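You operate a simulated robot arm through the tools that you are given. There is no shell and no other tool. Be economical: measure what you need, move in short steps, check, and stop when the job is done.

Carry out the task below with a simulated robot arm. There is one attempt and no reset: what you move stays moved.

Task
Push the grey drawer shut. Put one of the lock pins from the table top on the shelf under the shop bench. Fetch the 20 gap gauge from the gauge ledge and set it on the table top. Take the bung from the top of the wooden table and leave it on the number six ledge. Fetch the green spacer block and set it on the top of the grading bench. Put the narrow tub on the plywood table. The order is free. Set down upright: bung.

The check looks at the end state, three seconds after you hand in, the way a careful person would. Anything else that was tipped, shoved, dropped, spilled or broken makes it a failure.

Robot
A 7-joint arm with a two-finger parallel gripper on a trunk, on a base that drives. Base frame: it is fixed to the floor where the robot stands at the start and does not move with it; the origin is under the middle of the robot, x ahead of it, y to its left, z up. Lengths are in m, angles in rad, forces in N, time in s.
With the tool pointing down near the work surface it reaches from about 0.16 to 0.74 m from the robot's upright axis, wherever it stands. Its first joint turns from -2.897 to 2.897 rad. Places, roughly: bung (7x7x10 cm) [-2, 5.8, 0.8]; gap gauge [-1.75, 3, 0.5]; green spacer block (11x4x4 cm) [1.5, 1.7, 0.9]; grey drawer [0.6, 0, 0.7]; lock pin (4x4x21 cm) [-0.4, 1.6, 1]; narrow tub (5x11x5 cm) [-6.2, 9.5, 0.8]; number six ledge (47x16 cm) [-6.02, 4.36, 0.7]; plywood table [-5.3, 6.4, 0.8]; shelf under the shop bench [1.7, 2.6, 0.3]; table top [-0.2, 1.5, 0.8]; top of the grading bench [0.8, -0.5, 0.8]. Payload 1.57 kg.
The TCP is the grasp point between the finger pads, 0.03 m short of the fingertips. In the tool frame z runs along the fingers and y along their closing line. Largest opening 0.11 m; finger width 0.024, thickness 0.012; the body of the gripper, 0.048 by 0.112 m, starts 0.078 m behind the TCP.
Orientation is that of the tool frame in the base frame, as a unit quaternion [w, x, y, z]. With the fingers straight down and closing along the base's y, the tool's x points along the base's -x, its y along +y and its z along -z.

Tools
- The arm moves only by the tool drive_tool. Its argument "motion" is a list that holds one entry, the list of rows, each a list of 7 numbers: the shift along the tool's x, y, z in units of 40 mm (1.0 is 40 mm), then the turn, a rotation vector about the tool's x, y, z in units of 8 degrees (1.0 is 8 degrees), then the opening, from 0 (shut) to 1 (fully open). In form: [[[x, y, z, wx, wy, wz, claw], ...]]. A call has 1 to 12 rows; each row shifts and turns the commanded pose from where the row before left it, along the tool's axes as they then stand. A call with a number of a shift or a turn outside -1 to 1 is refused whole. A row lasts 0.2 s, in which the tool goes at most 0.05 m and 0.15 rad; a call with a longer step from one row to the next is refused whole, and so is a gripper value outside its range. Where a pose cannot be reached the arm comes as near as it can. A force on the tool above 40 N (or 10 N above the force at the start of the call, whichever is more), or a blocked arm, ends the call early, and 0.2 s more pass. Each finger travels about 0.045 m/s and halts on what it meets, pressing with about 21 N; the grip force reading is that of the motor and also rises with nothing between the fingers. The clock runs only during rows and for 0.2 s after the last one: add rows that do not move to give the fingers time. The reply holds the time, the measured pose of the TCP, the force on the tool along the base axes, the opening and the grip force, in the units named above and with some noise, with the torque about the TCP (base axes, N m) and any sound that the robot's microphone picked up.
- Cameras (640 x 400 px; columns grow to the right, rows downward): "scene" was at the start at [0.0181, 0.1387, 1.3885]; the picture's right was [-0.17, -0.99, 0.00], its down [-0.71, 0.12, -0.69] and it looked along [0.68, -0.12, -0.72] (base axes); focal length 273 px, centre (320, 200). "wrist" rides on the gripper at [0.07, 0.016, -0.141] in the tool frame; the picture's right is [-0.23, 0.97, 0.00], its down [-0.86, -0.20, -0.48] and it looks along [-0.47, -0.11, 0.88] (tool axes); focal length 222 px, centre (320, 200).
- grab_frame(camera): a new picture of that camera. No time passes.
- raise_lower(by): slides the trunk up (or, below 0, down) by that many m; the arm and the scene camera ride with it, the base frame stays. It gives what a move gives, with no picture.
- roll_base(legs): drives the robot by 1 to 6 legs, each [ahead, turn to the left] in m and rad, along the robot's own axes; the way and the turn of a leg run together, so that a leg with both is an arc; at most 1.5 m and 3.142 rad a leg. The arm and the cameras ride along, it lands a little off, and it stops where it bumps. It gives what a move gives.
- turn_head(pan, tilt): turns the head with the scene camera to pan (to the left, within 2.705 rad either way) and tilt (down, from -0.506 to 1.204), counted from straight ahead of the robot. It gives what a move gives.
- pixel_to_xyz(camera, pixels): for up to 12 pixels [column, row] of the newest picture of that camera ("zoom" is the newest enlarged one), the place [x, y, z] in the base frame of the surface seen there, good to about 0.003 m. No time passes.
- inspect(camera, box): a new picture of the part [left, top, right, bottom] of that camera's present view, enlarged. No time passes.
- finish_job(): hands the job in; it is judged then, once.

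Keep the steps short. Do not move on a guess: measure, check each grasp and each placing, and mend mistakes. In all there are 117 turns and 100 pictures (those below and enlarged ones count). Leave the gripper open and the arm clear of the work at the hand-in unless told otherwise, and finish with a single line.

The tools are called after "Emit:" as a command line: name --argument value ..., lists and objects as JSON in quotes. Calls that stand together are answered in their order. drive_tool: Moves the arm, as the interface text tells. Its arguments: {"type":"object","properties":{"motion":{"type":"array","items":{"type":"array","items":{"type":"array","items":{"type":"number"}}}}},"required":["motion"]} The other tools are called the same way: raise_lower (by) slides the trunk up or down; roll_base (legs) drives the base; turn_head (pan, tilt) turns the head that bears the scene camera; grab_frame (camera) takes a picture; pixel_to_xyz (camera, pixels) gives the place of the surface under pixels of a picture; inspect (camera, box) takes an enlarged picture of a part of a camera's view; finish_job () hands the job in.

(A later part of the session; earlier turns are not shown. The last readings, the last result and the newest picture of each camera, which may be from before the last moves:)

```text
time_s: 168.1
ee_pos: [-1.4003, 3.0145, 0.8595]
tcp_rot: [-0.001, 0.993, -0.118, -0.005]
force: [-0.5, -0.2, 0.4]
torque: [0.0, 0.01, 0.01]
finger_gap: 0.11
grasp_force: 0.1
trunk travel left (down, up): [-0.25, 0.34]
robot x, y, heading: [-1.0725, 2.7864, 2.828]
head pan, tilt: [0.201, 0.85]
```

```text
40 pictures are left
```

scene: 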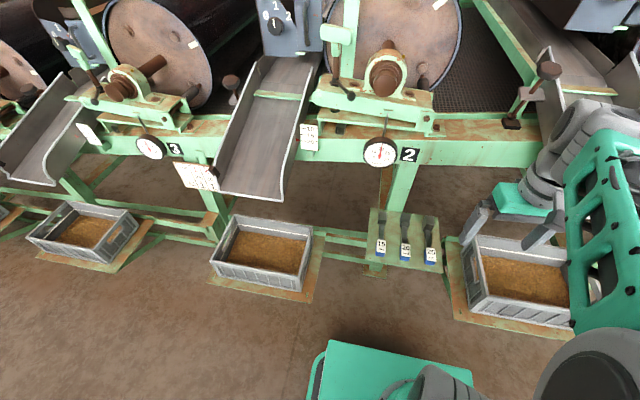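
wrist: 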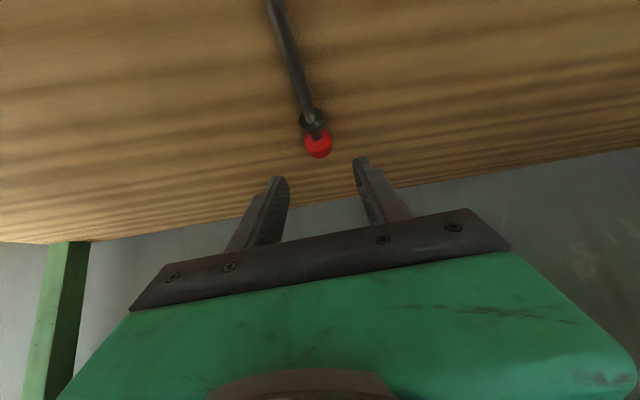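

Three gauges lie on the ledge at (382–430, 245). I zoom in to read the labels and measure.

Emit:
inspect --camera "scene" --box '[360, 200, 456, 275]'

Emit:
pixel_to_xyz --camera "scene" --pixels '[[381, 165], [410, 150], [395, 190], [370, 212], [440, 270], [370, 263]]'

```text
5.33 times, centred on (408, 238) of scene
```

zoom: 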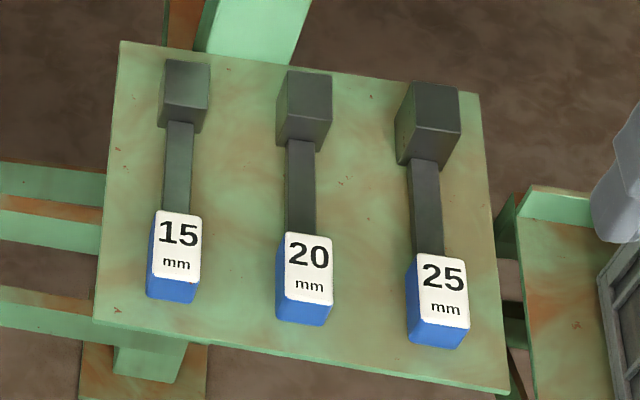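

```text
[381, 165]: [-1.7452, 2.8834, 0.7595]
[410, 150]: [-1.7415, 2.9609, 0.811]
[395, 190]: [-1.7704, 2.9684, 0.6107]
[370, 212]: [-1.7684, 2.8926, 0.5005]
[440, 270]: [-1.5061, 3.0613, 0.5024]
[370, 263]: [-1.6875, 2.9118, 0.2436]
```

Emit:
pixel_to_xyz --camera "zoom" --pixels '[[305, 75], [303, 105], [302, 185], [303, 215], [311, 250], [306, 285], [287, 255], [332, 265], [178, 230], [440, 280], [235, 290], [370, 300]]'

```text
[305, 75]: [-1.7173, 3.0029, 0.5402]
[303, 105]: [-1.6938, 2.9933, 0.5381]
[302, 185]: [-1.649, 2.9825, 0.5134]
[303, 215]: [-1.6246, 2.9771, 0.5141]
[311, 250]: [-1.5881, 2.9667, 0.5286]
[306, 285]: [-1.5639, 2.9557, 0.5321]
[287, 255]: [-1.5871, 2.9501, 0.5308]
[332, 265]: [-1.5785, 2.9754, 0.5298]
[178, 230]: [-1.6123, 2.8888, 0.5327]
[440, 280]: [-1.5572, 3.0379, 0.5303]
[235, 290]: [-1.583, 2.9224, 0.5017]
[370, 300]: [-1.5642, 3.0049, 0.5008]
```

The 20 gauge is the middle one: handle at (-1.575,2.962), far steel block at about (-1.705,2.998), top z 0.54, ledge z 0.501. A beam at z≥0.74 stands close behind, so I'll grip the far block with the tool tilted 40°. I lower the trunk, line up and tilt.

Emit:
raise_lower --by -0.2

Emit:
drive_tool --motion '[[[0, 0, 0, 0, 0, 0.44, 1], [-0.862, 0.437, 0, 0, 0, 0, 0.55], [-0.862, 0.437, 0, 0, 0, 0, 0.55], [-0.862, 0.437, 0, 0, 0, 0, 0.55], [-0.862, 0.437, 0, 0, 0, 0, 0.55], [-0.862, 0.437, 0, 0, 0, 0, 0.55], [-0.862, 0.437, 0, 0, 0, 0, 0.55], [0, 0, 0, 0, -1, 0, 0.55], [0, 0, 0, 0, -1, 0, 0.55], [0, 0, 0, 0, -1, 0, 0.55], [0, 0, 0, 0, -1, 0, 0.55], [0, 0, 0, 0, -1, 0, 0.55]]]'

Emit:
grab_frame --camera "wrist"

Emit:
pixel_to_xyz --camera "wrist" --pixels '[[320, 100], [320, 130], [320, 160]]'

```text
time_s: 170.3
ee_pos: [-1.4003, 3.0139, 0.6591]
tcp_rot: [-0.001, 0.993, -0.117, -0.006]
force: [-0.1, -0.6, 0.0]
torque: [0.03, -0.02, 0.01]
finger_gap: 0.11
grasp_force: 0.1
trunk travel left (down, up): [-0.05, 0.54]
robot x, y, heading: [-1.0745, 2.7881, 2.822]
head pan, tilt: [0.201, 0.85]
```

```text
time_s: 172.9
ee_pos: [-1.6295, 2.9748, 0.6621]
tcp_rot: [-0.051, 0.928, -0.139, -0.343]
force: [0.0, -0.4, -0.5]
torque: [0.0, 0.01, 0.01]
finger_gap: 0.0603
grasp_force: 0.0
trunk travel left (down, up): [-0.05, 0.54]
robot x, y, heading: [-1.076, 2.7847, 2.825]
head pan, tilt: [0.201, 0.85]
```

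```text
38 pictures are left
```

wrist: 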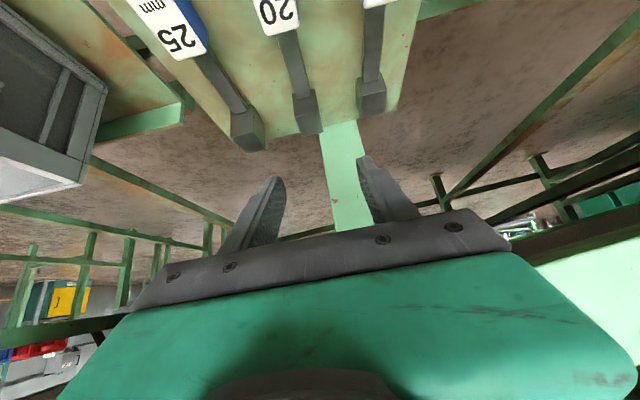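

```text
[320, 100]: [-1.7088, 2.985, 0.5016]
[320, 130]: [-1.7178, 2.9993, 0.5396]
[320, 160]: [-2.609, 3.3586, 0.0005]
```

Emit:
pixel_to_xyz --camera "wrist" --pixels '[[306, 110], [296, 97], [317, 93], [301, 131], [319, 131], [290, 60], [247, 130], [372, 95], [358, 85]]'

```text
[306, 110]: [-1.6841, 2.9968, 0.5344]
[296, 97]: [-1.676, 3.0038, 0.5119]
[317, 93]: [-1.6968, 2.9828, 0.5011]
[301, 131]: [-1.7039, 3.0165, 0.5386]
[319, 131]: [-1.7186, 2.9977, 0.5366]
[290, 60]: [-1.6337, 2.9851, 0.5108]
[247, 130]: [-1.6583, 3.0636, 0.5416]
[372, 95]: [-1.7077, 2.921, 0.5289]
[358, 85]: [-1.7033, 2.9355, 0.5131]
```

The block is 7.3 cm ahead and 5 mm right. I move 6 cm forward, then down to TCP z 0.537.

Emit:
drive_tool --motion '[[[-0.569, -0.06, 0.488, 0, 0, 0, 0.55], [-0.569, -0.06, 0.488, 0, 0, 0, 0.55], [0.508, 0, 0.592, 0, 0, 0, 0.55], [0.508, 0, 0.592, 0, 0, 0, 0.55], [0.508, 0, 0.592, 0, 0, 0, 0.55], [0.45, 0, 0.53, 0, 0, 0, 0.55], [0, 0, 0, 0, 0, 0, 0.55]]]'

Emit:
grab_frame --camera "wrist"

```text
time_s: 174.5
ee_pos: [-1.685, 2.9961, 0.5403]
tcp_rot: [-0.051, 0.927, -0.139, -0.344]
force: [0.2, -0.6, 0.0]
torque: [0.01, 0.05, 0.0]
finger_gap: 0.0605
grasp_force: 0.1
trunk travel left (down, up): [-0.05, 0.54]
robot x, y, heading: [-1.0745, 2.7841, 2.826]
head pan, tilt: [0.201, 0.85]
```

```text
37 pictures are left
```

wrist: 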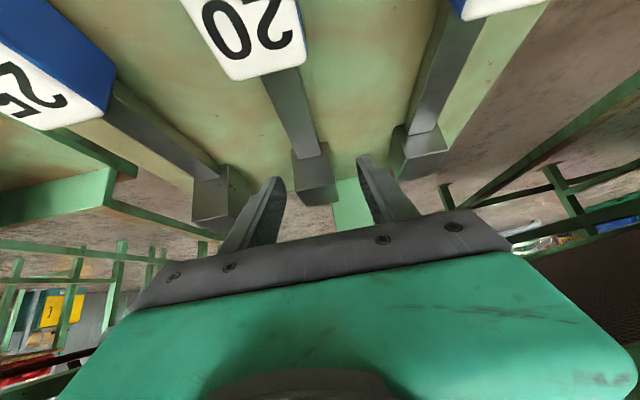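

The block of the 20 gauge is between the fingers. Lower 3 mm, close, lift 6 cm.

Emit:
drive_tool --motion '[[[0.05, 0, 0.057, 0, 0, 0, 0.55], [0, 0, 0, 0, 0, 0, 0], [0, 0, 0, 0, 0, 0, 0], [0, 0, 0, 0, 0, 0, 0], [0, 0, 0, 0, 0, 0, 0], [-0.2, 0, -0.23, 0, 0, 0, 0], [-0.5, 0, -0.58, 0, 0, 0, 0], [-0.5, 0, -0.58, 0, 0, 0, 0]]]'

Emit:
grab_frame --camera "wrist"

```text
time_s: 176.3
ee_pos: [-1.6849, 2.9961, 0.6095]
tcp_rot: [-0.051, 0.928, -0.139, -0.342]
force: [-0.5, -0.2, -3.3]
torque: [0.03, 0.13, 0.02]
finger_gap: 0.0299
grasp_force: 20.9
trunk travel left (down, up): [-0.05, 0.54]
robot x, y, heading: [-1.0771, 2.7883, 2.827]
head pan, tilt: [0.201, 0.85]
```

```text
36 pictures are left
```

wrist: 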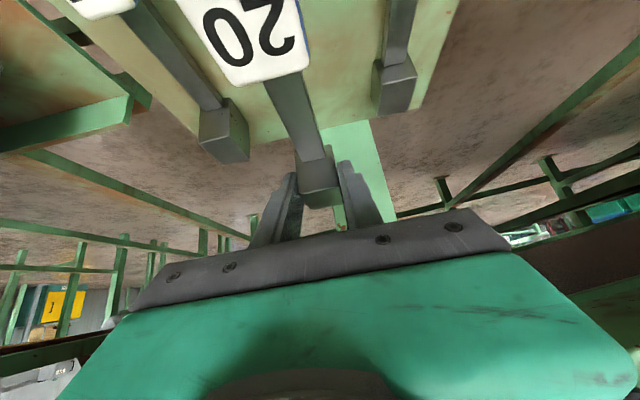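

The gauge is held (30 mm gap, 3.3 N). I back out 0.45 m, raise the trunk and drive to the far end of the narrow table.

Emit:
roll_base --legs '[[-0.45, 0]]'

Emit:
raise_lower --by 0.36

Emit:
roll_base --legs '[[0, 2.957], [0.877, 0], [0, -1.379]]'

Emit:
turn_head --pan 0.2 --tilt 0.75

Emit:
grab_frame --camera "scene"

```text
time_s: 179.0
ee_pos: [-1.2583, 2.8541, 0.6105]
tcp_rot: [-0.05, 0.928, -0.136, -0.343]
force: [-0.6, 0.9, -2.8]
torque: [0.03, 0.1, 0.0]
finger_gap: 0.0296
grasp_force: 21.5
trunk travel left (down, up): [-0.05, 0.54]
robot x, y, heading: [-0.649, 2.6481, 2.831]
head pan, tilt: [0.201, 0.85]
```

```text
time_s: 182.5
ee_pos: [-1.2591, 2.8547, 0.9709]
tcp_rot: [-0.05, 0.928, -0.136, -0.343]
force: [0.7, 0.0, -2.4]
torque: [0.05, 0.13, -0.02]
finger_gap: 0.0298
grasp_force: 20.9
trunk travel left (down, up): [-0.41, 0.18]
robot x, y, heading: [-0.647, 2.6492, 2.826]
head pan, tilt: [0.201, 0.85]
```

```text
time_s: 197.4
ee_pos: [-0.0732, 1.6116, 0.9701]
tcp_rot: [0.21, 0.748, 0.565, -0.277]
force: [0.0, -0.5, -2.5]
torque: [-0.13, 0.02, -0.01]
finger_gap: 0.0298
grasp_force: 21.3
trunk travel left (down, up): [-0.41, 0.18]
robot x, y, heading: [0.126, 2.2276, -1.867]
head pan, tilt: [0.201, 0.85]
```

```text
time_s: 198.1
ee_pos: [-0.0724, 1.6109, 0.97]
tcp_rot: [0.21, 0.748, 0.565, -0.277]
force: [0.9, 0.3, -1.1]
torque: [-0.13, 0.07, 0.01]
finger_gap: 0.0297
grasp_force: 21.1
trunk travel left (down, up): [-0.41, 0.18]
robot x, y, heading: [0.1236, 2.225, -1.869]
head pan, tilt: [0.201, 0.75]
```

```text
35 pictures are left
```

scene: 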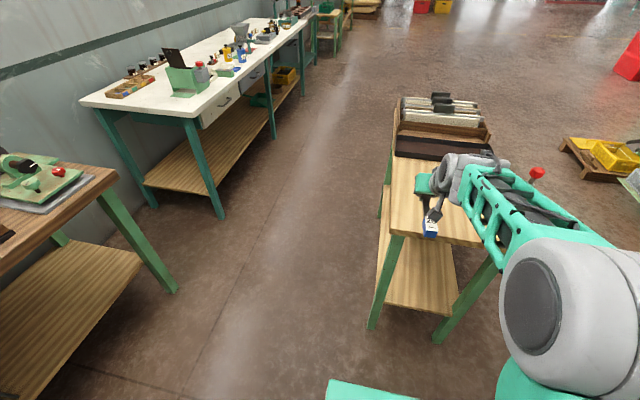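

After a further 0.19 m the gauge will be over the free strip at (-0.13,1.43). I advance and lower to 2 cm above the table.

Emit:
roll_base --legs '[[0.19, 0]]'

Emit:
drive_tool --motion '[[[0.5, 0, 0.58, 0, 0, 0, 0], [0.5, 0, 0.58, 0, 0, 0, 0], [0.5, 0, 0.58, 0, 0, 0, 0], [0, 0, 0, 0, 0, 0, 0]]]'

Emit:
grab_frame --camera "wrist"

Emit:
pixel_to_xyz --camera "wrist" --pixels '[[250, 30], [200, 30], [290, 110], [310, 160], [320, 185], [400, 60], [450, 100], [200, 120], [240, 80]]'

```text
time_s: 199.7
ee_pos: [-0.1296, 1.4281, 0.9705]
tcp_rot: [0.209, 0.749, 0.565, -0.277]
force: [0.3, 0.1, -3.4]
torque: [-0.13, 0.02, 0.01]
finger_gap: 0.0298
grasp_force: 21.2
trunk travel left (down, up): [-0.41, 0.18]
robot x, y, heading: [0.0658, 2.0435, -1.872]
head pan, tilt: [0.201, 0.75]
```

```text
time_s: 200.7
ee_pos: [-0.1282, 1.4286, 0.8781]
tcp_rot: [0.21, 0.748, 0.566, -0.275]
force: [0.2, 0.4, -3.6]
torque: [-0.11, 0.03, 0.01]
finger_gap: 0.0296
grasp_force: 20.7
trunk travel left (down, up): [-0.41, 0.18]
robot x, y, heading: [0.0722, 2.0397, -1.866]
head pan, tilt: [0.201, 0.75]
```

```text
34 pictures are left
```

wrist: 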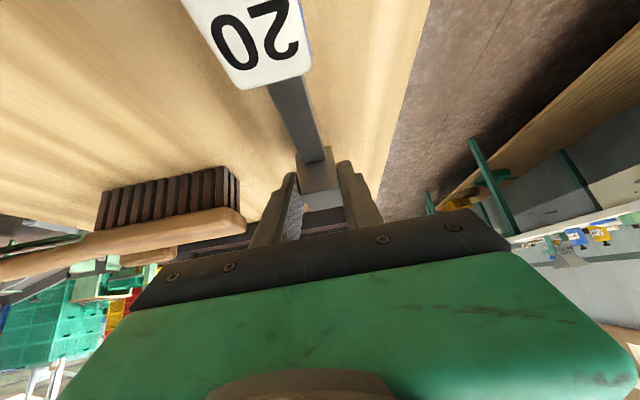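

```text
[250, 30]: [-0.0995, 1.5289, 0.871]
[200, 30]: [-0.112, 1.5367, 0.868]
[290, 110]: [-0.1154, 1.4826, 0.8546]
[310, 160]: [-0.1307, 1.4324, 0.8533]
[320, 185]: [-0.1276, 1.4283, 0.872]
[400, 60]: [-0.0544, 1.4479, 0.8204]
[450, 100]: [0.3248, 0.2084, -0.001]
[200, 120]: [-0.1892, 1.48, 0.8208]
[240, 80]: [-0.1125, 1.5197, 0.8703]
```

The gauge is nearly level, 1–2 cm above the table and clear of the brush. I lower 13 mm and release.

Emit:
drive_tool --motion '[[[0.12, 0, 0.14, 0, 0, 0, 0], [0.08, 0, 0.095, 0, 0, 0, 0], [0.03, 0, 0.035, 0, 0, 0, 0], [0, 0, 0, 0, 0, 0, 0]]]'

Emit:
drive_tool --motion '[[[0, 0, 0, 0, 0, 0, 0.28], [0, 0, 0, 0, 0, 0, 0.35], [0, 0, 0, 0, 0, 0, 0.45], [0, 0, 0, 0, 0, 0, 0.55], [-0.5, 0, -0.58, 0, 0, 0, 0.55], [-0.6, 0, -0.7, 0, 0, 0, 0.55], [-0.6, 0, -0.7, 0, 0, 0, 0.8]]]'

Emit:
grab_frame --camera "wrist"

```text
time_s: 201.7
ee_pos: [-0.128, 1.4287, 0.8638]
tcp_rot: [0.209, 0.749, 0.565, -0.277]
force: [-0.2, 0.0, -3.8]
torque: [-0.12, 0.05, -0.01]
finger_gap: 0.0296
grasp_force: 20.9
trunk travel left (down, up): [-0.41, 0.18]
robot x, y, heading: [0.0716, 2.0437, -1.868]
head pan, tilt: [0.201, 0.75]
```

```text
time_s: 203.2
ee_pos: [-0.1281, 1.4286, 0.9677]
tcp_rot: [0.209, 0.749, 0.565, -0.276]
force: [-0.4, 0.2, -0.3]
torque: [0.0, 0.01, -0.02]
finger_gap: 0.0881
grasp_force: 0.0
trunk travel left (down, up): [-0.41, 0.18]
robot x, y, heading: [0.0711, 2.0442, -1.868]
head pan, tilt: [0.201, 0.75]
```

```text
33 pictures are left
```

wrist: 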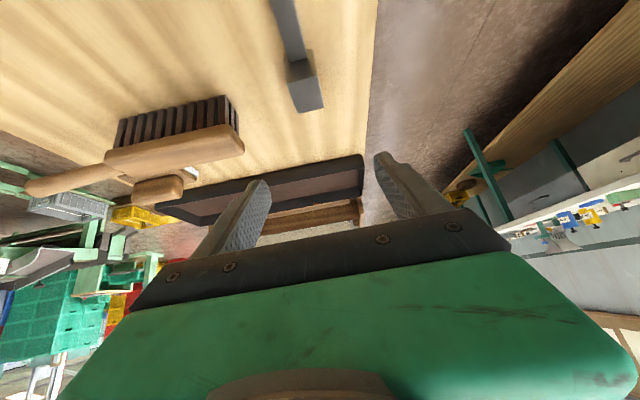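

The gauge lies on the table top. I back off, bring the tool upright and retract, then drive up the aisle towards the wooden table with the bung and look.

Emit:
roll_base --legs '[[-0.3, 0]]'

Emit:
drive_tool --motion '[[[0, 0, 0, 0, 0.845, 0, 1], [0, 0, 0, 0, 0.845, 0, 1], [0, 0, 0, 0, 0.845, 0, 1], [0, 0, 0, 0, 0.845, 0, 1], [0, 0, 0, 0, 0.845, 0, 1], [0, 0, 0, 0, 0.845, 0, 1], [0.9, 0, -0.3, 0, 0, 0, 1], [0.9, 0, -0.3, 0, 0, 0, 1], [0.9, 0, -0.3, 0, 0, 0, 1], [0.9, 0, -0.3, 0, 0, 0, 1], [0.9, 0, -0.3, 0, 0, 0, 1], [0.9, 0, -0.3, 0, 0, 0, 1]]]'

Emit:
roll_base --legs '[[0, -2.665], [1.2, 0]]'

Emit:
turn_head --pan 0.55 --tilt 0.3

Emit:
grab_frame --camera "scene"

```text
time_s: 205.3
ee_pos: [-0.04, 1.7203, 0.9678]
tcp_rot: [0.209, 0.749, 0.564, -0.276]
force: [0.4, 0.8, 0.2]
torque: [0.0, -0.02, 0.01]
finger_gap: 0.0879
grasp_force: 0.0
trunk travel left (down, up): [-0.41, 0.18]
robot x, y, heading: [0.1627, 2.3329, -1.875]
head pan, tilt: [0.201, 0.75]
```

```text
time_s: 207.9
ee_pos: [0.0198, 1.9297, 1.0397]
tcp_rot: [0.001, 0.799, 0.602, 0.0]
force: [0.0, -0.4, -0.6]
torque: [0.02, 0.05, -0.01]
finger_gap: 0.1098
grasp_force: 0.0
trunk travel left (down, up): [-0.41, 0.18]
robot x, y, heading: [0.1606, 2.3326, -1.871]
head pan, tilt: [0.201, 0.75]
```

```text
time_s: 220.2
ee_pos: [-0.1111, 3.9328, 1.039]
tcp_rot: [0.0, 0.774, -0.633, -0.001]
force: [-0.1, 0.1, 0.1]
torque: [-0.02, 0.04, 0.0]
finger_gap: 0.1101
grasp_force: 0.0
trunk travel left (down, up): [-0.41, 0.18]
robot x, y, heading: [-0.0502, 3.5079, 1.748]
head pan, tilt: [0.201, 0.75]
```

```text
time_s: 221.2
ee_pos: [-0.1126, 3.9329, 1.039]
tcp_rot: [0.0, 0.774, -0.633, -0.001]
force: [0.6, 0.0, 0.3]
torque: [0.01, 0.0, 0.03]
finger_gap: 0.1099
grasp_force: 0.0
trunk travel left (down, up): [-0.41, 0.18]
robot x, y, heading: [-0.0479, 3.5116, 1.746]
head pan, tilt: [0.55, 0.3]
```

```text
32 pictures are left
```

scene: 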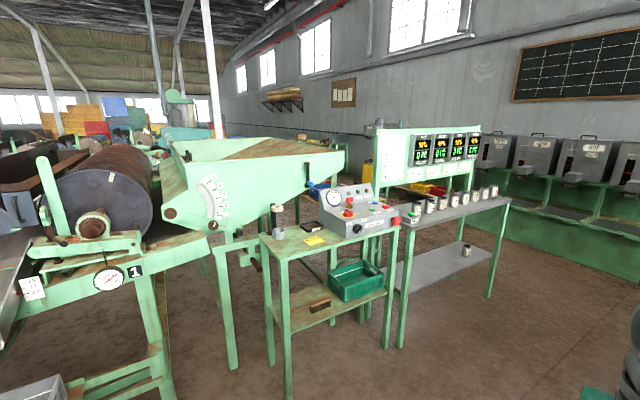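

Emit:
inspect --camera "scene" --box '[280, 140, 480, 265]'

Emit:
pixel_to_xyz --camera "scene" --pixels '[[288, 390], [386, 340], [488, 292], [400, 343], [270, 360], [235, 365], [430, 187], [340, 215], [470, 135], [380, 135], [560, 215], [345, 160]]'

```text
3.20 times, centred on (380, 202) of scene
```

zoom: 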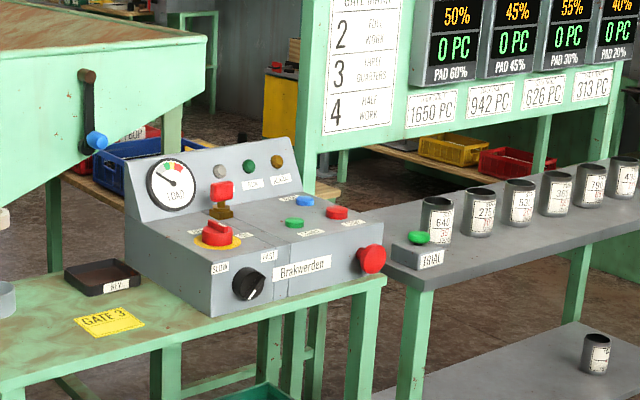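

```text
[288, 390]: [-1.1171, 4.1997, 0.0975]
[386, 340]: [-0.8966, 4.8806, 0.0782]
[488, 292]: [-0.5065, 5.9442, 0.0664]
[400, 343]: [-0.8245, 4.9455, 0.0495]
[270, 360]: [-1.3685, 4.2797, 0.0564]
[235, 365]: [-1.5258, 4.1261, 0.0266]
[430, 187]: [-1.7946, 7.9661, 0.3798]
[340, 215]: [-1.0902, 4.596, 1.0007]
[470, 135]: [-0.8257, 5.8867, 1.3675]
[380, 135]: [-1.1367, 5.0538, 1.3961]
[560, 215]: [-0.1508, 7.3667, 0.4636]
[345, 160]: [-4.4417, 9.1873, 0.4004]
```

Going around: the stands form a row ending near (-0.5,5.94); the wooden table with the bung lies behind it. I drive round the far end and look back.

Emit:
roll_base --legs '[[0, -0.293], [1.44, 0], [1.44, 0], [0, 1.374]]'

Emit:
turn_head --pan 0.45 --tilt 0.35

Emit:
grab_frame --camera "scene"

```text
time_s: 239.4
ee_pos: [-0.1321, 6.5056, 1.0397]
tcp_rot: [0.001, 0.989, -0.149, 0.0]
force: [-0.1, -0.3, 0.2]
torque: [-0.01, -0.01, 0.0]
finger_gap: 0.1101
grasp_force: 0.0
trunk travel left (down, up): [-0.41, 0.18]
robot x, y, heading: [0.272, 6.3603, 2.826]
head pan, tilt: [0.55, 0.3]
```

```text
time_s: 240.0
ee_pos: [-0.1315, 6.5062, 1.0388]
tcp_rot: [0.001, 0.989, -0.148, 0.0]
force: [0.5, 0.2, 0.7]
torque: [0.0, -0.03, 0.02]
finger_gap: 0.11
grasp_force: 0.1
trunk travel left (down, up): [-0.41, 0.18]
robot x, y, heading: [0.268, 6.3602, 2.825]
head pan, tilt: [0.45, 0.351]
```

```text
30 pictures are left
```

scene: 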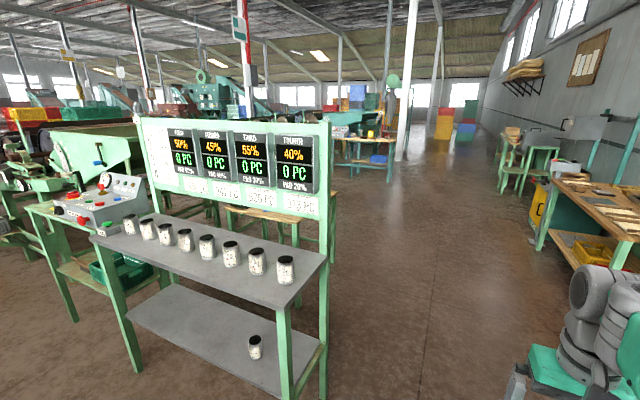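

Emit:
pixel_to_xyz --camera "scene" --pixels '[[285, 213], [334, 250], [298, 235], [548, 190], [540, 248], [322, 390], [390, 175], [502, 185], [450, 290]]'

```text
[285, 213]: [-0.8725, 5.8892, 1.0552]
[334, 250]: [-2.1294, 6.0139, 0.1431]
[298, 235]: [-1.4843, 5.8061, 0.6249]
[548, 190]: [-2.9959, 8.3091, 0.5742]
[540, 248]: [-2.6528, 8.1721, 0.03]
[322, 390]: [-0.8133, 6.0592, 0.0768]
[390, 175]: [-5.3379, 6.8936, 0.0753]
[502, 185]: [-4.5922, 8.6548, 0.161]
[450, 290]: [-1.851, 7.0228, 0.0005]
```

The wooden table's legs are at (-1.48,5.81) and (-2.13,6.01). I drive to the corridor side of it and turn to face it.

Emit:
roll_base --legs '[[0, 0.121], [0.97, 0], [0.97, 0], [0, 1.452]]'

Emit:
turn_head --pan 0.2 --tilt 0.7

Emit:
grab_frame --camera "scene"

```text
time_s: 253.8
ee_pos: [-1.7851, 6.3189, 1.0396]
tcp_rot: [0.001, 0.804, 0.594, 0.001]
force: [0.5, -0.1, 0.2]
torque: [0.01, -0.01, 0.02]
finger_gap: 0.1098
grasp_force: 0.0
trunk travel left (down, up): [-0.41, 0.18]
robot x, y, heading: [-1.634, 6.7265, -1.887]
head pan, tilt: [0.45, 0.351]
```

```text
time_s: 254.7
ee_pos: [-1.7852, 6.3195, 1.0388]
tcp_rot: [0.001, 0.804, 0.594, 0.001]
force: [-0.4, -0.8, 0.7]
torque: [-0.01, -0.05, -0.01]
finger_gap: 0.1101
grasp_force: 0.0
trunk travel left (down, up): [-0.41, 0.18]
robot x, y, heading: [-1.6365, 6.72, -1.89]
head pan, tilt: [0.201, 0.7]
```

```text
29 pictures are left
```

scene: 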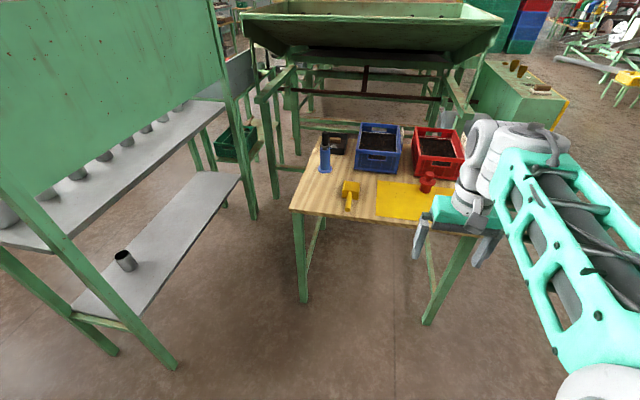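

Emit:
inspect --camera "scene" --box '[290, 125, 490, 250]'

Emit:
pixel_to_xyz --camera "scene" --pixels '[[427, 175], [427, 188], [350, 188], [292, 207], [400, 218], [325, 155], [400, 205]]'

```text
3.20 times, centred on (390, 188) of scene
```

zoom: 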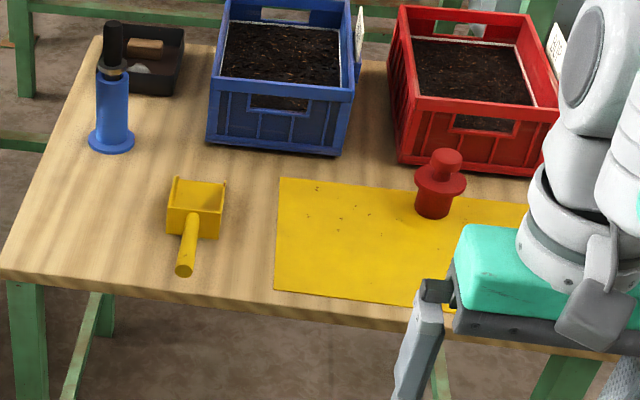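

```text
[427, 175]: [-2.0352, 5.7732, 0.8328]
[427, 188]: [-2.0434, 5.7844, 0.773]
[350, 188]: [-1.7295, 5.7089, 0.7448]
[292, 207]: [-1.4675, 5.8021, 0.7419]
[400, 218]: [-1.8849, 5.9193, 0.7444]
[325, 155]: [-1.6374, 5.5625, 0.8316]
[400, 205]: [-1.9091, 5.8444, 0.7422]
```

Emit:
pixel_to_xyz --camera "zoom" --pixels '[[446, 155], [446, 168], [432, 160], [460, 160], [418, 180], [464, 182], [440, 192], [432, 212], [400, 160], [480, 168], [417, 205]]'

```text
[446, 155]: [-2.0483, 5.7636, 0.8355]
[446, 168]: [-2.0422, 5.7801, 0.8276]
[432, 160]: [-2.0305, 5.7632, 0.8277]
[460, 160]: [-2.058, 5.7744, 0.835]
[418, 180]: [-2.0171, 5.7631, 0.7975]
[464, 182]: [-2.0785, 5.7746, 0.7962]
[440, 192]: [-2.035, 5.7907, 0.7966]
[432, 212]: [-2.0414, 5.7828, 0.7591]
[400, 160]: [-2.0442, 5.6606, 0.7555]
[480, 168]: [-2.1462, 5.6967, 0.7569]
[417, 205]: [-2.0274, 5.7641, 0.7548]
```

The bung is the red knobbed plug at (-2.048,5.765): flange z 0.797, knob top 0.838. I advance 0.42 m and bring the gripper above it.

Emit:
roll_base --legs '[[0.42, 0]]'

Emit:
drive_tool --motion '[[[-0.95, -0.4, 0, 0, 0, 0, 1], [-0.95, -0.4, 0, 0, 0, 0, 1], [-0.95, -0.4, 0, 0, 0, 0, 1], [-0.95, -0.4, 0, 0, 0, 0, 1], [-0.95, -0.3, 0, 0, 0, 0, 1], [0, 0, 0.9, 0, 0, 0, 1], [0, 0, 0.9, 0, 0, 0, 1]]]'

Emit:
grab_frame --camera "wrist"

```text
time_s: 257.2
ee_pos: [-1.9155, 5.9237, 1.0401]
tcp_rot: [0.001, 0.804, 0.595, 0.0]
force: [0.1, -0.2, 0.1]
torque: [-0.01, 0.0, -0.01]
finger_gap: 0.11
grasp_force: 0.0
trunk travel left (down, up): [-0.41, 0.18]
robot x, y, heading: [-1.7685, 6.3289, -1.895]
head pan, tilt: [0.201, 0.7]
```

```text
time_s: 258.8
ee_pos: [-2.0416, 5.7638, 0.9677]
tcp_rot: [0.001, 0.804, 0.594, -0.001]
force: [0.3, -0.1, 0.2]
torque: [-0.01, 0.0, 0.01]
finger_gap: 0.11
grasp_force: 0.1
trunk travel left (down, up): [-0.41, 0.18]
robot x, y, heading: [-1.7663, 6.326, -1.891]
head pan, tilt: [0.201, 0.7]
```

```text
27 pictures are left
```

wrist: 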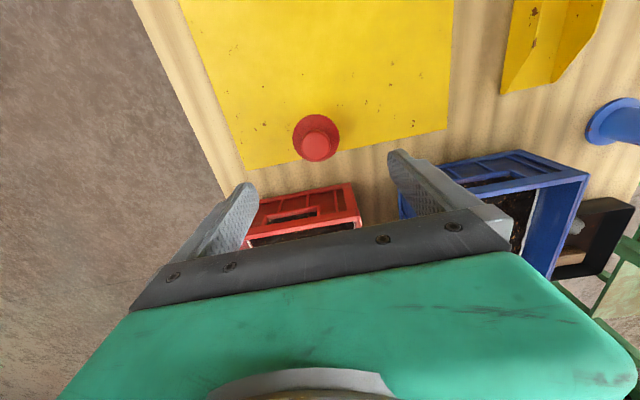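

Emit:
pixel_to_xyz --camera "wrist" --pixels '[[316, 145], [302, 146], [331, 143], [294, 132], [339, 130], [316, 116], [316, 160], [255, 230], [350, 190]]'

```text
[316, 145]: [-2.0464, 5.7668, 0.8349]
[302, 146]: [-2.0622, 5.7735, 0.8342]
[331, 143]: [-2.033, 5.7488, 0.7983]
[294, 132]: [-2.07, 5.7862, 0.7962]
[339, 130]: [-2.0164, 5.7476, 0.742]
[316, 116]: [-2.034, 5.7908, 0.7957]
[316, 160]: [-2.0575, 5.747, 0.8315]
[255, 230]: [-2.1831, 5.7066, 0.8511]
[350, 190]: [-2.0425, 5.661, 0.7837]
```

Knob centre is (-2.049,5.764), so I shift 7 mm right, go down to TCP z 0.834, and close on the knob.

Emit:
drive_tool --motion '[[[-0.05, -0.18, 0, 0, 0, 0, 0.7], [0, 0, 0.85, 0, 0, 0, 0.64], [0, 0, 0.85, 0, 0, 0, 0.64], [0, 0, 0.85, 0, 0, 0, 0.64], [0, 0, 0.6, 0, 0, 0, 0.64], [0, 0, 0.15, 0, 0, 0, 0.64], [0, 0, 0, 0, 0, 0, 0.64]]]'

Emit:
grab_frame --camera "wrist"

```text
time_s: 260.4
ee_pos: [-2.049, 5.7663, 0.8362]
tcp_rot: [0.001, 0.804, 0.594, 0.001]
force: [-1.0, 1.0, 0.3]
torque: [0.0, 0.0, -0.01]
finger_gap: 0.0705
grasp_force: 0.0
trunk travel left (down, up): [-0.41, 0.18]
robot x, y, heading: [-1.7682, 6.3245, -1.892]
head pan, tilt: [0.201, 0.7]
```

```text
26 pictures are left
```

wrist: 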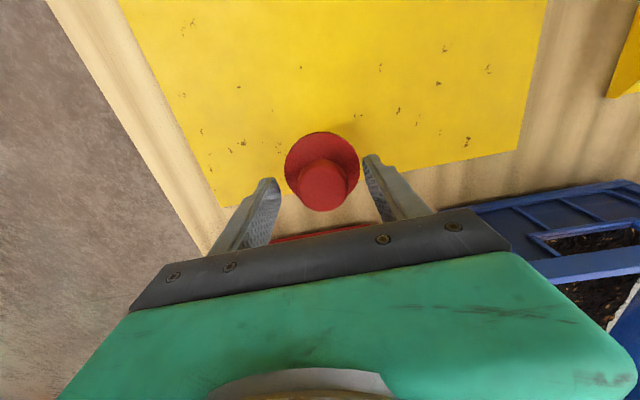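

Emit:
drive_tool --motion '[[[0, 0, 0.07, 0, 0, 0, 0.64], [0, 0, 0, 0, 0, 0, 0], [0, 0, 0, 0, 0, 0, 0], [0, 0, 0, 0, 0, 0, 0], [0, 0, 0, 0, 0, 0, 0], [0, 0, -0.3, 0, 0, 0, 0], [0, 0, -0.7, 0, 0, 0, 0], [0, 0, -0.9, 0, 0, 0, 0], [0, 0, -0.9, 0, 0, 0, 0], [0, 0, -0.9, 0, 0, 0, 0], [0, 0, -0.9, 0, 0, 0, 0]]]'

Emit:
grab_frame --camera "wrist"

```text
time_s: 262.8
ee_pos: [-2.0506, 5.7648, 1.0173]
tcp_rot: [0.001, 0.804, 0.595, 0.001]
force: [0.0, -0.3, -0.2]
torque: [0.02, 0.02, -0.01]
finger_gap: 0.037
grasp_force: 20.7
trunk travel left (down, up): [-0.41, 0.18]
robot x, y, heading: [-1.7689, 6.3274, -1.891]
head pan, tilt: [0.201, 0.7]
```

```text
25 pictures are left
```

wrist: 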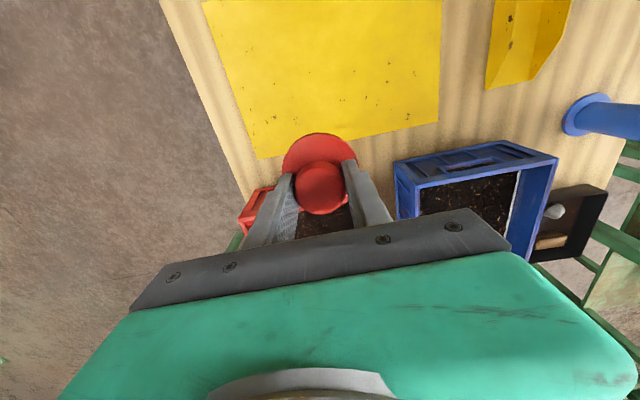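

The bung is held by the knob (37 mm gap). I retract, back out and drive along the corridor towards the plywood table, then look for the number six ledge.

Emit:
drive_tool --motion '[[[0.9, 0.3, 0, 0, 0, 0, 0], [0.9, 0.3, 0, 0, 0, 0, 0], [0.9, 0.3, 0, 0, 0, 0, 0], [0.9, 0.3, 0, 0, 0, 0, 0], [0.9, 0.3, 0, 0, 0, 0, 0]]]'

Emit:
roll_base --legs '[[-0.45, 0], [0, -1.565], [1.0, 0], [1.0, 0]]'

Emit:
turn_head --pan 0.6 --tilt 0.3

Emit:
grab_frame --camera "scene"

```text
time_s: 264.0
ee_pos: [-1.9396, 5.9186, 1.0162]
tcp_rot: [0.001, 0.804, 0.595, 0.0]
force: [-0.2, 0.0, -0.4]
torque: [0.03, 0.01, 0.02]
finger_gap: 0.0367
grasp_force: 21.3
trunk travel left (down, up): [-0.41, 0.18]
robot x, y, heading: [-1.7694, 6.3243, -1.885]
head pan, tilt: [0.201, 0.7]
```

```text
time_s: 280.2
ee_pos: [-3.9331, 7.5664, 1.0171]
tcp_rot: [0.0, 0.988, -0.151, 0.0]
force: [0.4, 0.0, -1.5]
torque: [-0.01, 0.02, 0.02]
finger_gap: 0.0367
grasp_force: 20.7
trunk travel left (down, up): [-0.41, 0.18]
robot x, y, heading: [-3.526, 7.3912, 2.819]
head pan, tilt: [0.201, 0.7]
```

```text
time_s: 281.0
ee_pos: [-3.933, 7.5664, 1.0166]
tcp_rot: [0.001, 0.988, -0.152, 0.0]
force: [-0.2, -0.2, -1.3]
torque: [0.01, 0.0, 0.0]
finger_gap: 0.0367
grasp_force: 20.9
trunk travel left (down, up): [-0.41, 0.18]
robot x, y, heading: [-3.5248, 7.3896, 2.818]
head pan, tilt: [0.6, 0.3]
```

```text
24 pictures are left
```

scene: 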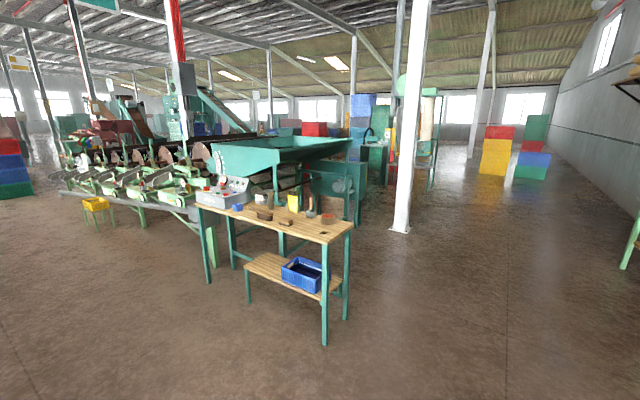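

Emit:
inspect --camera "scene" --box '[50, 120, 370, 320]'

Emit:
pixel_to_xyz --camera "zoom" --pixels '[[150, 165], [80, 150], [220, 190], [300, 205], [295, 170], [560, 240], [545, 440], [420, 180], [490, 200], [590, 205], [320, 320], [90, 210]]'

```text
2.00 times, centred on (210, 220) of scene
```

zoom: 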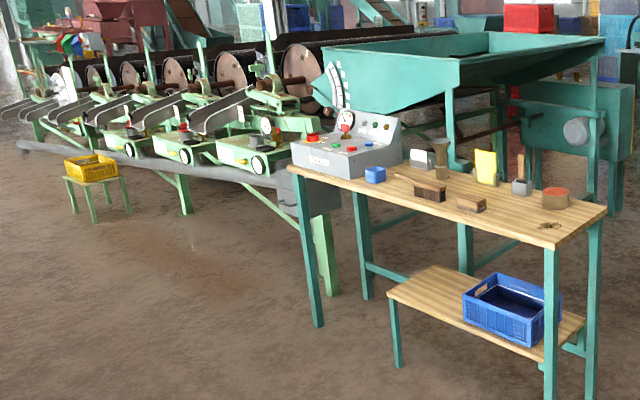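

```text
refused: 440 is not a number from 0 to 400
```

Emit:
pixel_to_xyz --camera "zoom" --pixels '[[250, 150], [190, 140], [130, 138], [262, 168], [180, 158], [560, 240], [606, 212], [290, 168], [545, 390], [320, 320], [380, 180], [560, 200]]'

```text
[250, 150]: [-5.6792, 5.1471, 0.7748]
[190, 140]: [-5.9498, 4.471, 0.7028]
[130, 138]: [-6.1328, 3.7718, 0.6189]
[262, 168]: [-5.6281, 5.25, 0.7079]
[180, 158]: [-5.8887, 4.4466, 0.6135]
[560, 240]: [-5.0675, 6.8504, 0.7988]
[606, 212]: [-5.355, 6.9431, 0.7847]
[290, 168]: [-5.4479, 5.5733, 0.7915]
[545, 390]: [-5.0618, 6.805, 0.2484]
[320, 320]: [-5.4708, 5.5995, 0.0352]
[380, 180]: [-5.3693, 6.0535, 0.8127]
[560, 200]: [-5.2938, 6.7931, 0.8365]
```

Ledges stand along the second machine row; the listed place (-6.02,4.36) matches the middle one. Before driving I check the floor further left.

Emit:
turn_head --pan 1.45 --tilt 0.4

Emit:
grab_frame --camera "scene"

```text
time_s: 282.2
ee_pos: [-3.9322, 7.5663, 1.0166]
tcp_rot: [0.001, 0.988, -0.152, 0.0]
force: [0.5, 0.7, -0.9]
torque: [-0.01, -0.02, -0.02]
finger_gap: 0.0368
grasp_force: 21.7
trunk travel left (down, up): [-0.41, 0.18]
robot x, y, heading: [-3.5257, 7.3922, 2.822]
head pan, tilt: [1.45, 0.4]
```

```text
22 pictures are left
```

scene: 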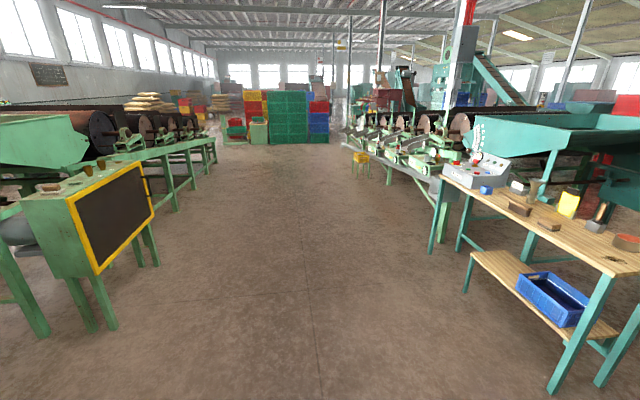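

The aisle is clear straight ahead. I drive down it 3.6 m and turn to face the ledges.

Emit:
roll_base --legs '[[0, 1.477], [1.2, 0], [1.2, 0], [1.15, 0], [0, -1.472]]'

Emit:
turn_head --pan 0.35 --tilt 0.5

Emit:
grab_frame --camera "scene"

```text
time_s: 306.7
ee_pos: [-5.3393, 4.2904, 1.016]
tcp_rot: [0.001, 0.99, -0.138, 0.0]
force: [-0.2, 0.0, -1.3]
torque: [0.04, 0.02, 0.01]
finger_gap: 0.0363
grasp_force: 21.2
trunk travel left (down, up): [-0.41, 0.18]
robot x, y, heading: [-4.927, 4.1291, 2.841]
head pan, tilt: [1.45, 0.4]
```

```text
time_s: 308.0
ee_pos: [-5.3381, 4.2908, 1.0176]
tcp_rot: [0.001, 0.99, -0.138, 0.001]
force: [-0.2, -0.5, -1.2]
torque: [-0.02, 0.02, -0.03]
finger_gap: 0.0362
grasp_force: 21.3
trunk travel left (down, up): [-0.41, 0.18]
robot x, y, heading: [-4.9282, 4.1243, 2.845]
head pan, tilt: [0.351, 0.499]
```

```text
21 pictures are left
```

scene: 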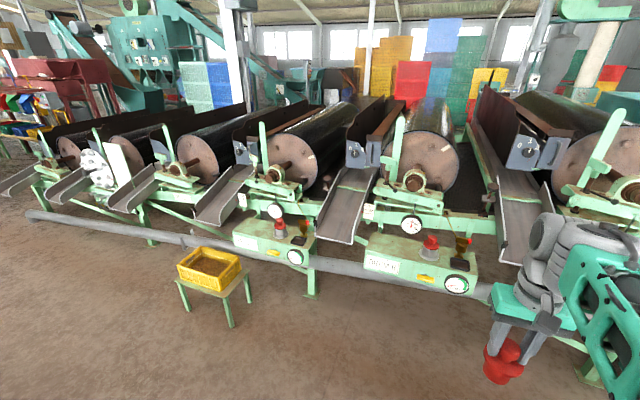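

Emit:
inspect --camera "scene" --box '[230, 190, 550, 310]'

Emit:
pixel_to_xyz --camera "scene" --pixels '[[400, 243], [375, 240], [445, 245], [410, 285], [270, 232], [240, 230], [430, 238], [460, 262], [411, 222], [350, 270], [478, 285], [395, 262]]'

```text
2.00 times, centred on (390, 250) of scene
```

zoom: 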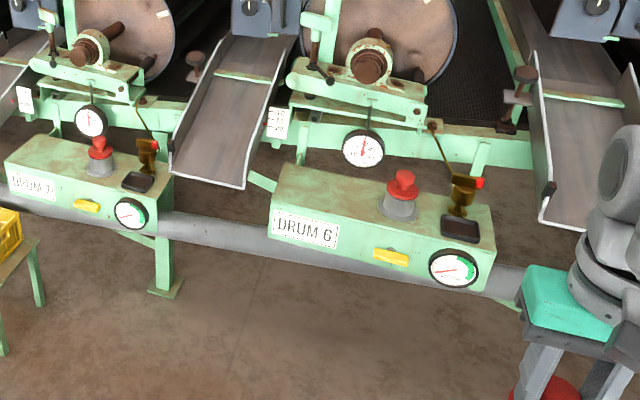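

```text
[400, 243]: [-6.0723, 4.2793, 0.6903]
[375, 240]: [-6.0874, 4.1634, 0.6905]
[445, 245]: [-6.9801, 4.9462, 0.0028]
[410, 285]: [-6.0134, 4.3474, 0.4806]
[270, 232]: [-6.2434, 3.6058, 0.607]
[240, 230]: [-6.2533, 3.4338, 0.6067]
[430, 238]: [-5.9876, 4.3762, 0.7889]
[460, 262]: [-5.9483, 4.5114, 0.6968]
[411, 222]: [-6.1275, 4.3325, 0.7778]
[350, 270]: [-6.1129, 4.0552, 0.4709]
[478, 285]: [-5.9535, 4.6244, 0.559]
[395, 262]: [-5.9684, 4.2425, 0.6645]
```

Emit:
pixel_to_xyz --camera "zoom" --pixels '[[245, 183], [262, 140], [175, 172], [362, 130], [340, 130], [310, 130], [320, 60], [285, 170], [385, 210], [270, 215], [370, 195], [415, 215]]'

```text
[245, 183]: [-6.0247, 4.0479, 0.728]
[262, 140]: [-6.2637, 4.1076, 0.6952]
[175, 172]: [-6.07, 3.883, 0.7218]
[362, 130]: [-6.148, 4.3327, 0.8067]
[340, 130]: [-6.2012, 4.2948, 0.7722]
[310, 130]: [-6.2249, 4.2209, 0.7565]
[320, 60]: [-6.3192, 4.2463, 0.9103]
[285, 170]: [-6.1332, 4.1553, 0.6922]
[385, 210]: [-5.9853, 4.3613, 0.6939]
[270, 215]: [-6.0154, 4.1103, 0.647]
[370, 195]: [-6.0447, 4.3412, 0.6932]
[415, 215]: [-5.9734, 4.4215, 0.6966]
```

The ledge reads DRUM 6; its free left part is at z 0.692. Target for the bung: (-6.029,4.201). I advance 0.47 m.

Emit:
roll_base --legs '[[0.47, 0]]'

```text
time_s: 310.8
ee_pos: [-5.7885, 4.4297, 1.0163]
tcp_rot: [0.002, 0.99, -0.139, 0.0]
force: [0.4, 0.0, -1.2]
torque: [0.03, 0.01, -0.02]
finger_gap: 0.0365
grasp_force: 20.9
trunk travel left (down, up): [-0.41, 0.18]
robot x, y, heading: [-5.3733, 4.2678, 2.841]
head pan, tilt: [0.351, 0.499]
```

Emit:
drive_tool --motion '[[[-0.525, 0.894, 0, 0, 0, 0, 0], [-0.525, 0.894, 0, 0, 0, 0, 0], [-0.525, 0.894, 0, 0, 0, 0, 0], [-0.525, 0.894, 0, 0, 0, 0, 0], [-0.525, 0.894, 0, 0, 0, 0, 0], [-0.525, 0.894, 0, 0, 0, 0, 0], [-0.525, 0.894, 0, 0, 0, 0, 0], [-0.525, 0.894, 0, 0, 0, 0, 0], [0, 0, 0.8, 0, 0, 0, 0], [0, 0, 0.8, 0, 0, 0, 0], [0, 0, 0.8, 0, 0, 0, 0]]]'

Emit:
grab_frame --camera "wrist"

Emit:
grab_frame --camera "scene"

```text
time_s: 313.2
ee_pos: [-6.0304, 4.1998, 0.9205]
tcp_rot: [0.0, 0.99, -0.139, -0.001]
force: [-0.3, 0.7, -1.7]
torque: [0.0, 0.04, 0.03]
finger_gap: 0.0364
grasp_force: 21.0
trunk travel left (down, up): [-0.41, 0.18]
robot x, y, heading: [-5.3798, 4.263, 2.846]
head pan, tilt: [0.351, 0.499]
```

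```text
19 pictures are left
```

wrist: 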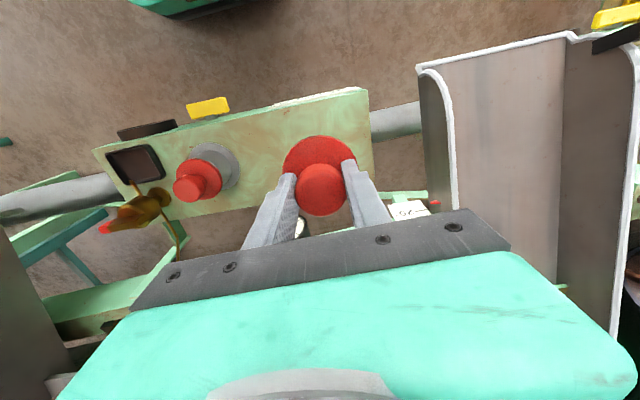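

```text
18 pictures are left
```

scene: 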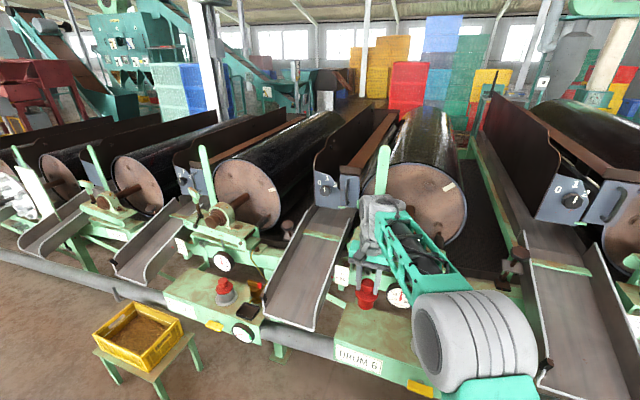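

Emit:
pixel_to_xyz --camera "wrist" --pixels '[[365, 92], [370, 170], [272, 108], [270, 125], [260, 200], [360, 130], [228, 165]]'

```text
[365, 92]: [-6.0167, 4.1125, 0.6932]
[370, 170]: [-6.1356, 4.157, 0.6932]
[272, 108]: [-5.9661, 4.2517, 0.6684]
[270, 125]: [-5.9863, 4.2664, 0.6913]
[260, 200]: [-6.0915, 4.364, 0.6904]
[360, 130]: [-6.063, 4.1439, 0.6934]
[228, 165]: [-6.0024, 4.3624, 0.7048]
```

The position on the ledge is good. I go 1.5 cm deeper and lower to a few mm above the surface (TCP z 0.789).

Emit:
drive_tool --motion '[[[-0.38, 0, 0, 0, 0, 0, 0], [0, 0, 0.8, 0, 0, 0, 0], [0, 0, 0.8, 0, 0, 0, 0], [0, 0, 0.8, 0, 0, 0, 0], [0, 0, 0.6, 0, 0, 0, 0], [0, 0, 0.25, 0, 0, 0, 0], [0, 0, 0.04, 0, 0, 0, 0], [0, 0, 0, 0, 0, 0, 0]]]'

Emit:
inspect --camera "scene" --box '[300, 240, 460, 370]'

```text
time_s: 315.0
ee_pos: [-6.0442, 4.2053, 0.789]
tcp_rot: [0.001, 0.99, -0.14, 0.0]
force: [0.0, -0.5, -0.5]
torque: [-0.01, -0.03, 0.0]
finger_gap: 0.0364
grasp_force: 20.9
trunk travel left (down, up): [-0.41, 0.18]
robot x, y, heading: [-5.3759, 4.2657, 2.839]
head pan, tilt: [0.351, 0.499]
```

```text
3.08 times, centred on (380, 305) of scene
```

zoom: 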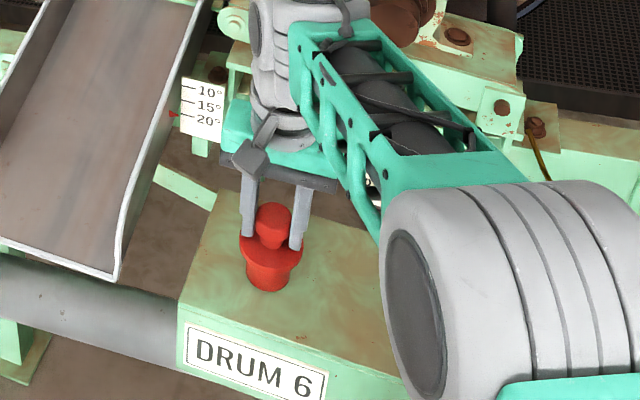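

Upright just above the DRUM 6 ledge. I lower in small steps until contact shows.

Emit:
drive_tool --motion '[[[0, 0, 0.06, 0, 0, 0, 0], [0, 0, 0.05, 0, 0, 0, 0], [0, 0, 0, 0, 0, 0, 0]]]'

```text
time_s: 315.8
ee_pos: [-6.0442, 4.2039, 0.7851]
tcp_rot: [0.001, 0.99, -0.139, 0.0]
force: [0.5, 0.0, -1.1]
torque: [-0.02, -0.01, 0.0]
finger_gap: 0.0361
grasp_force: 21.1
trunk travel left (down, up): [-0.41, 0.18]
robot x, y, heading: [-5.3763, 4.2662, 2.84]
head pan, tilt: [0.351, 0.499]
```

Emit:
drive_tool --motion '[[[0, 0, 0.05, 0, 0, 0, 0], [0, 0, 0, 0, 0, 0, 0], [0, 0, 0, 0, 0, 0, 0]]]'

```text
time_s: 316.6
ee_pos: [-6.0428, 4.2046, 0.7832]
tcp_rot: [0.001, 0.99, -0.139, 0.0]
force: [0.3, 0.0, -0.4]
torque: [0.0, -0.01, -0.02]
finger_gap: 0.0366
grasp_force: 20.9
trunk travel left (down, up): [-0.41, 0.18]
robot x, y, heading: [-5.3781, 4.2617, 2.847]
head pan, tilt: [0.351, 0.499]
```

Emit:
drive_tool --motion '[[[0, 0, 0.04, 0, 0, 0, 0], [0, 0, 0, 0, 0, 0, 0.34], [0, 0, 0, 0, 0, 0, 0.4], [0, 0, 0, 0, 0, 0, 0.5], [0, 0, 0, 0, 0, 0, 0.62], [0, 0, 0, 0, 0, 0, 0.62], [0, 0, -0.5, 0, 0, 0, 0.62], [0, 0, -0.8, 0, 0, 0, 0.62], [0, 0, -0.9, 0, 0, 0, 0.62], [0, 0, -0.9, 0, 0, 0, 0.8], [0, 0, -0.9, 0, 0, 0, 1]]]'

Emit:
grab_frame --camera "wrist"

Emit:
inspect --camera "scene" --box '[300, 240, 460, 370]'

```text
time_s: 319.0
ee_pos: [-6.0426, 4.2062, 0.9416]
tcp_rot: [0.001, 0.99, -0.14, 0.001]
force: [-0.2, -0.9, 0.6]
torque: [-0.02, 0.01, -0.03]
finger_gap: 0.1102
grasp_force: 0.1
trunk travel left (down, up): [-0.41, 0.18]
robot x, y, heading: [-5.3748, 4.2624, 2.847]
head pan, tilt: [0.351, 0.499]
```

```text
16 pictures are left
```

wrist: 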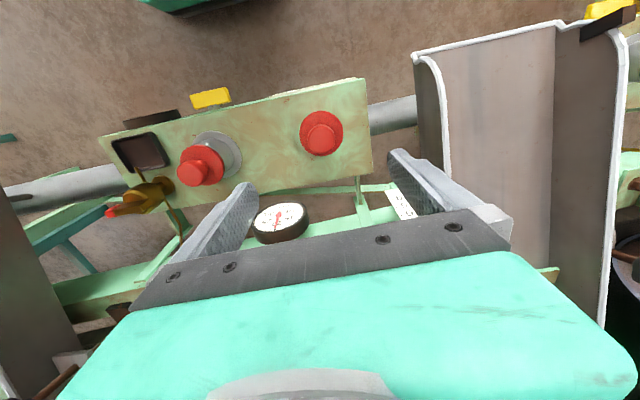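

```text
3.08 times, centred on (380, 305) of scene
```

zoom: 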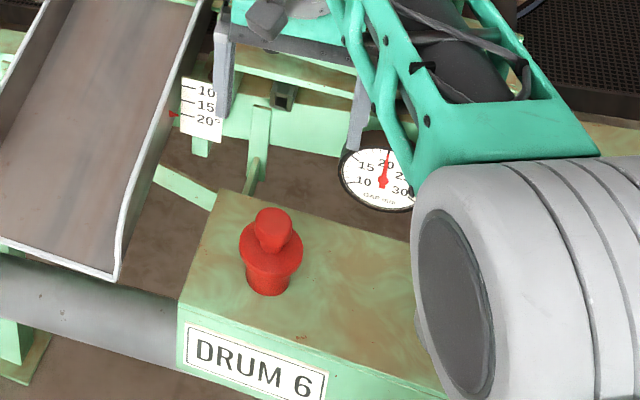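

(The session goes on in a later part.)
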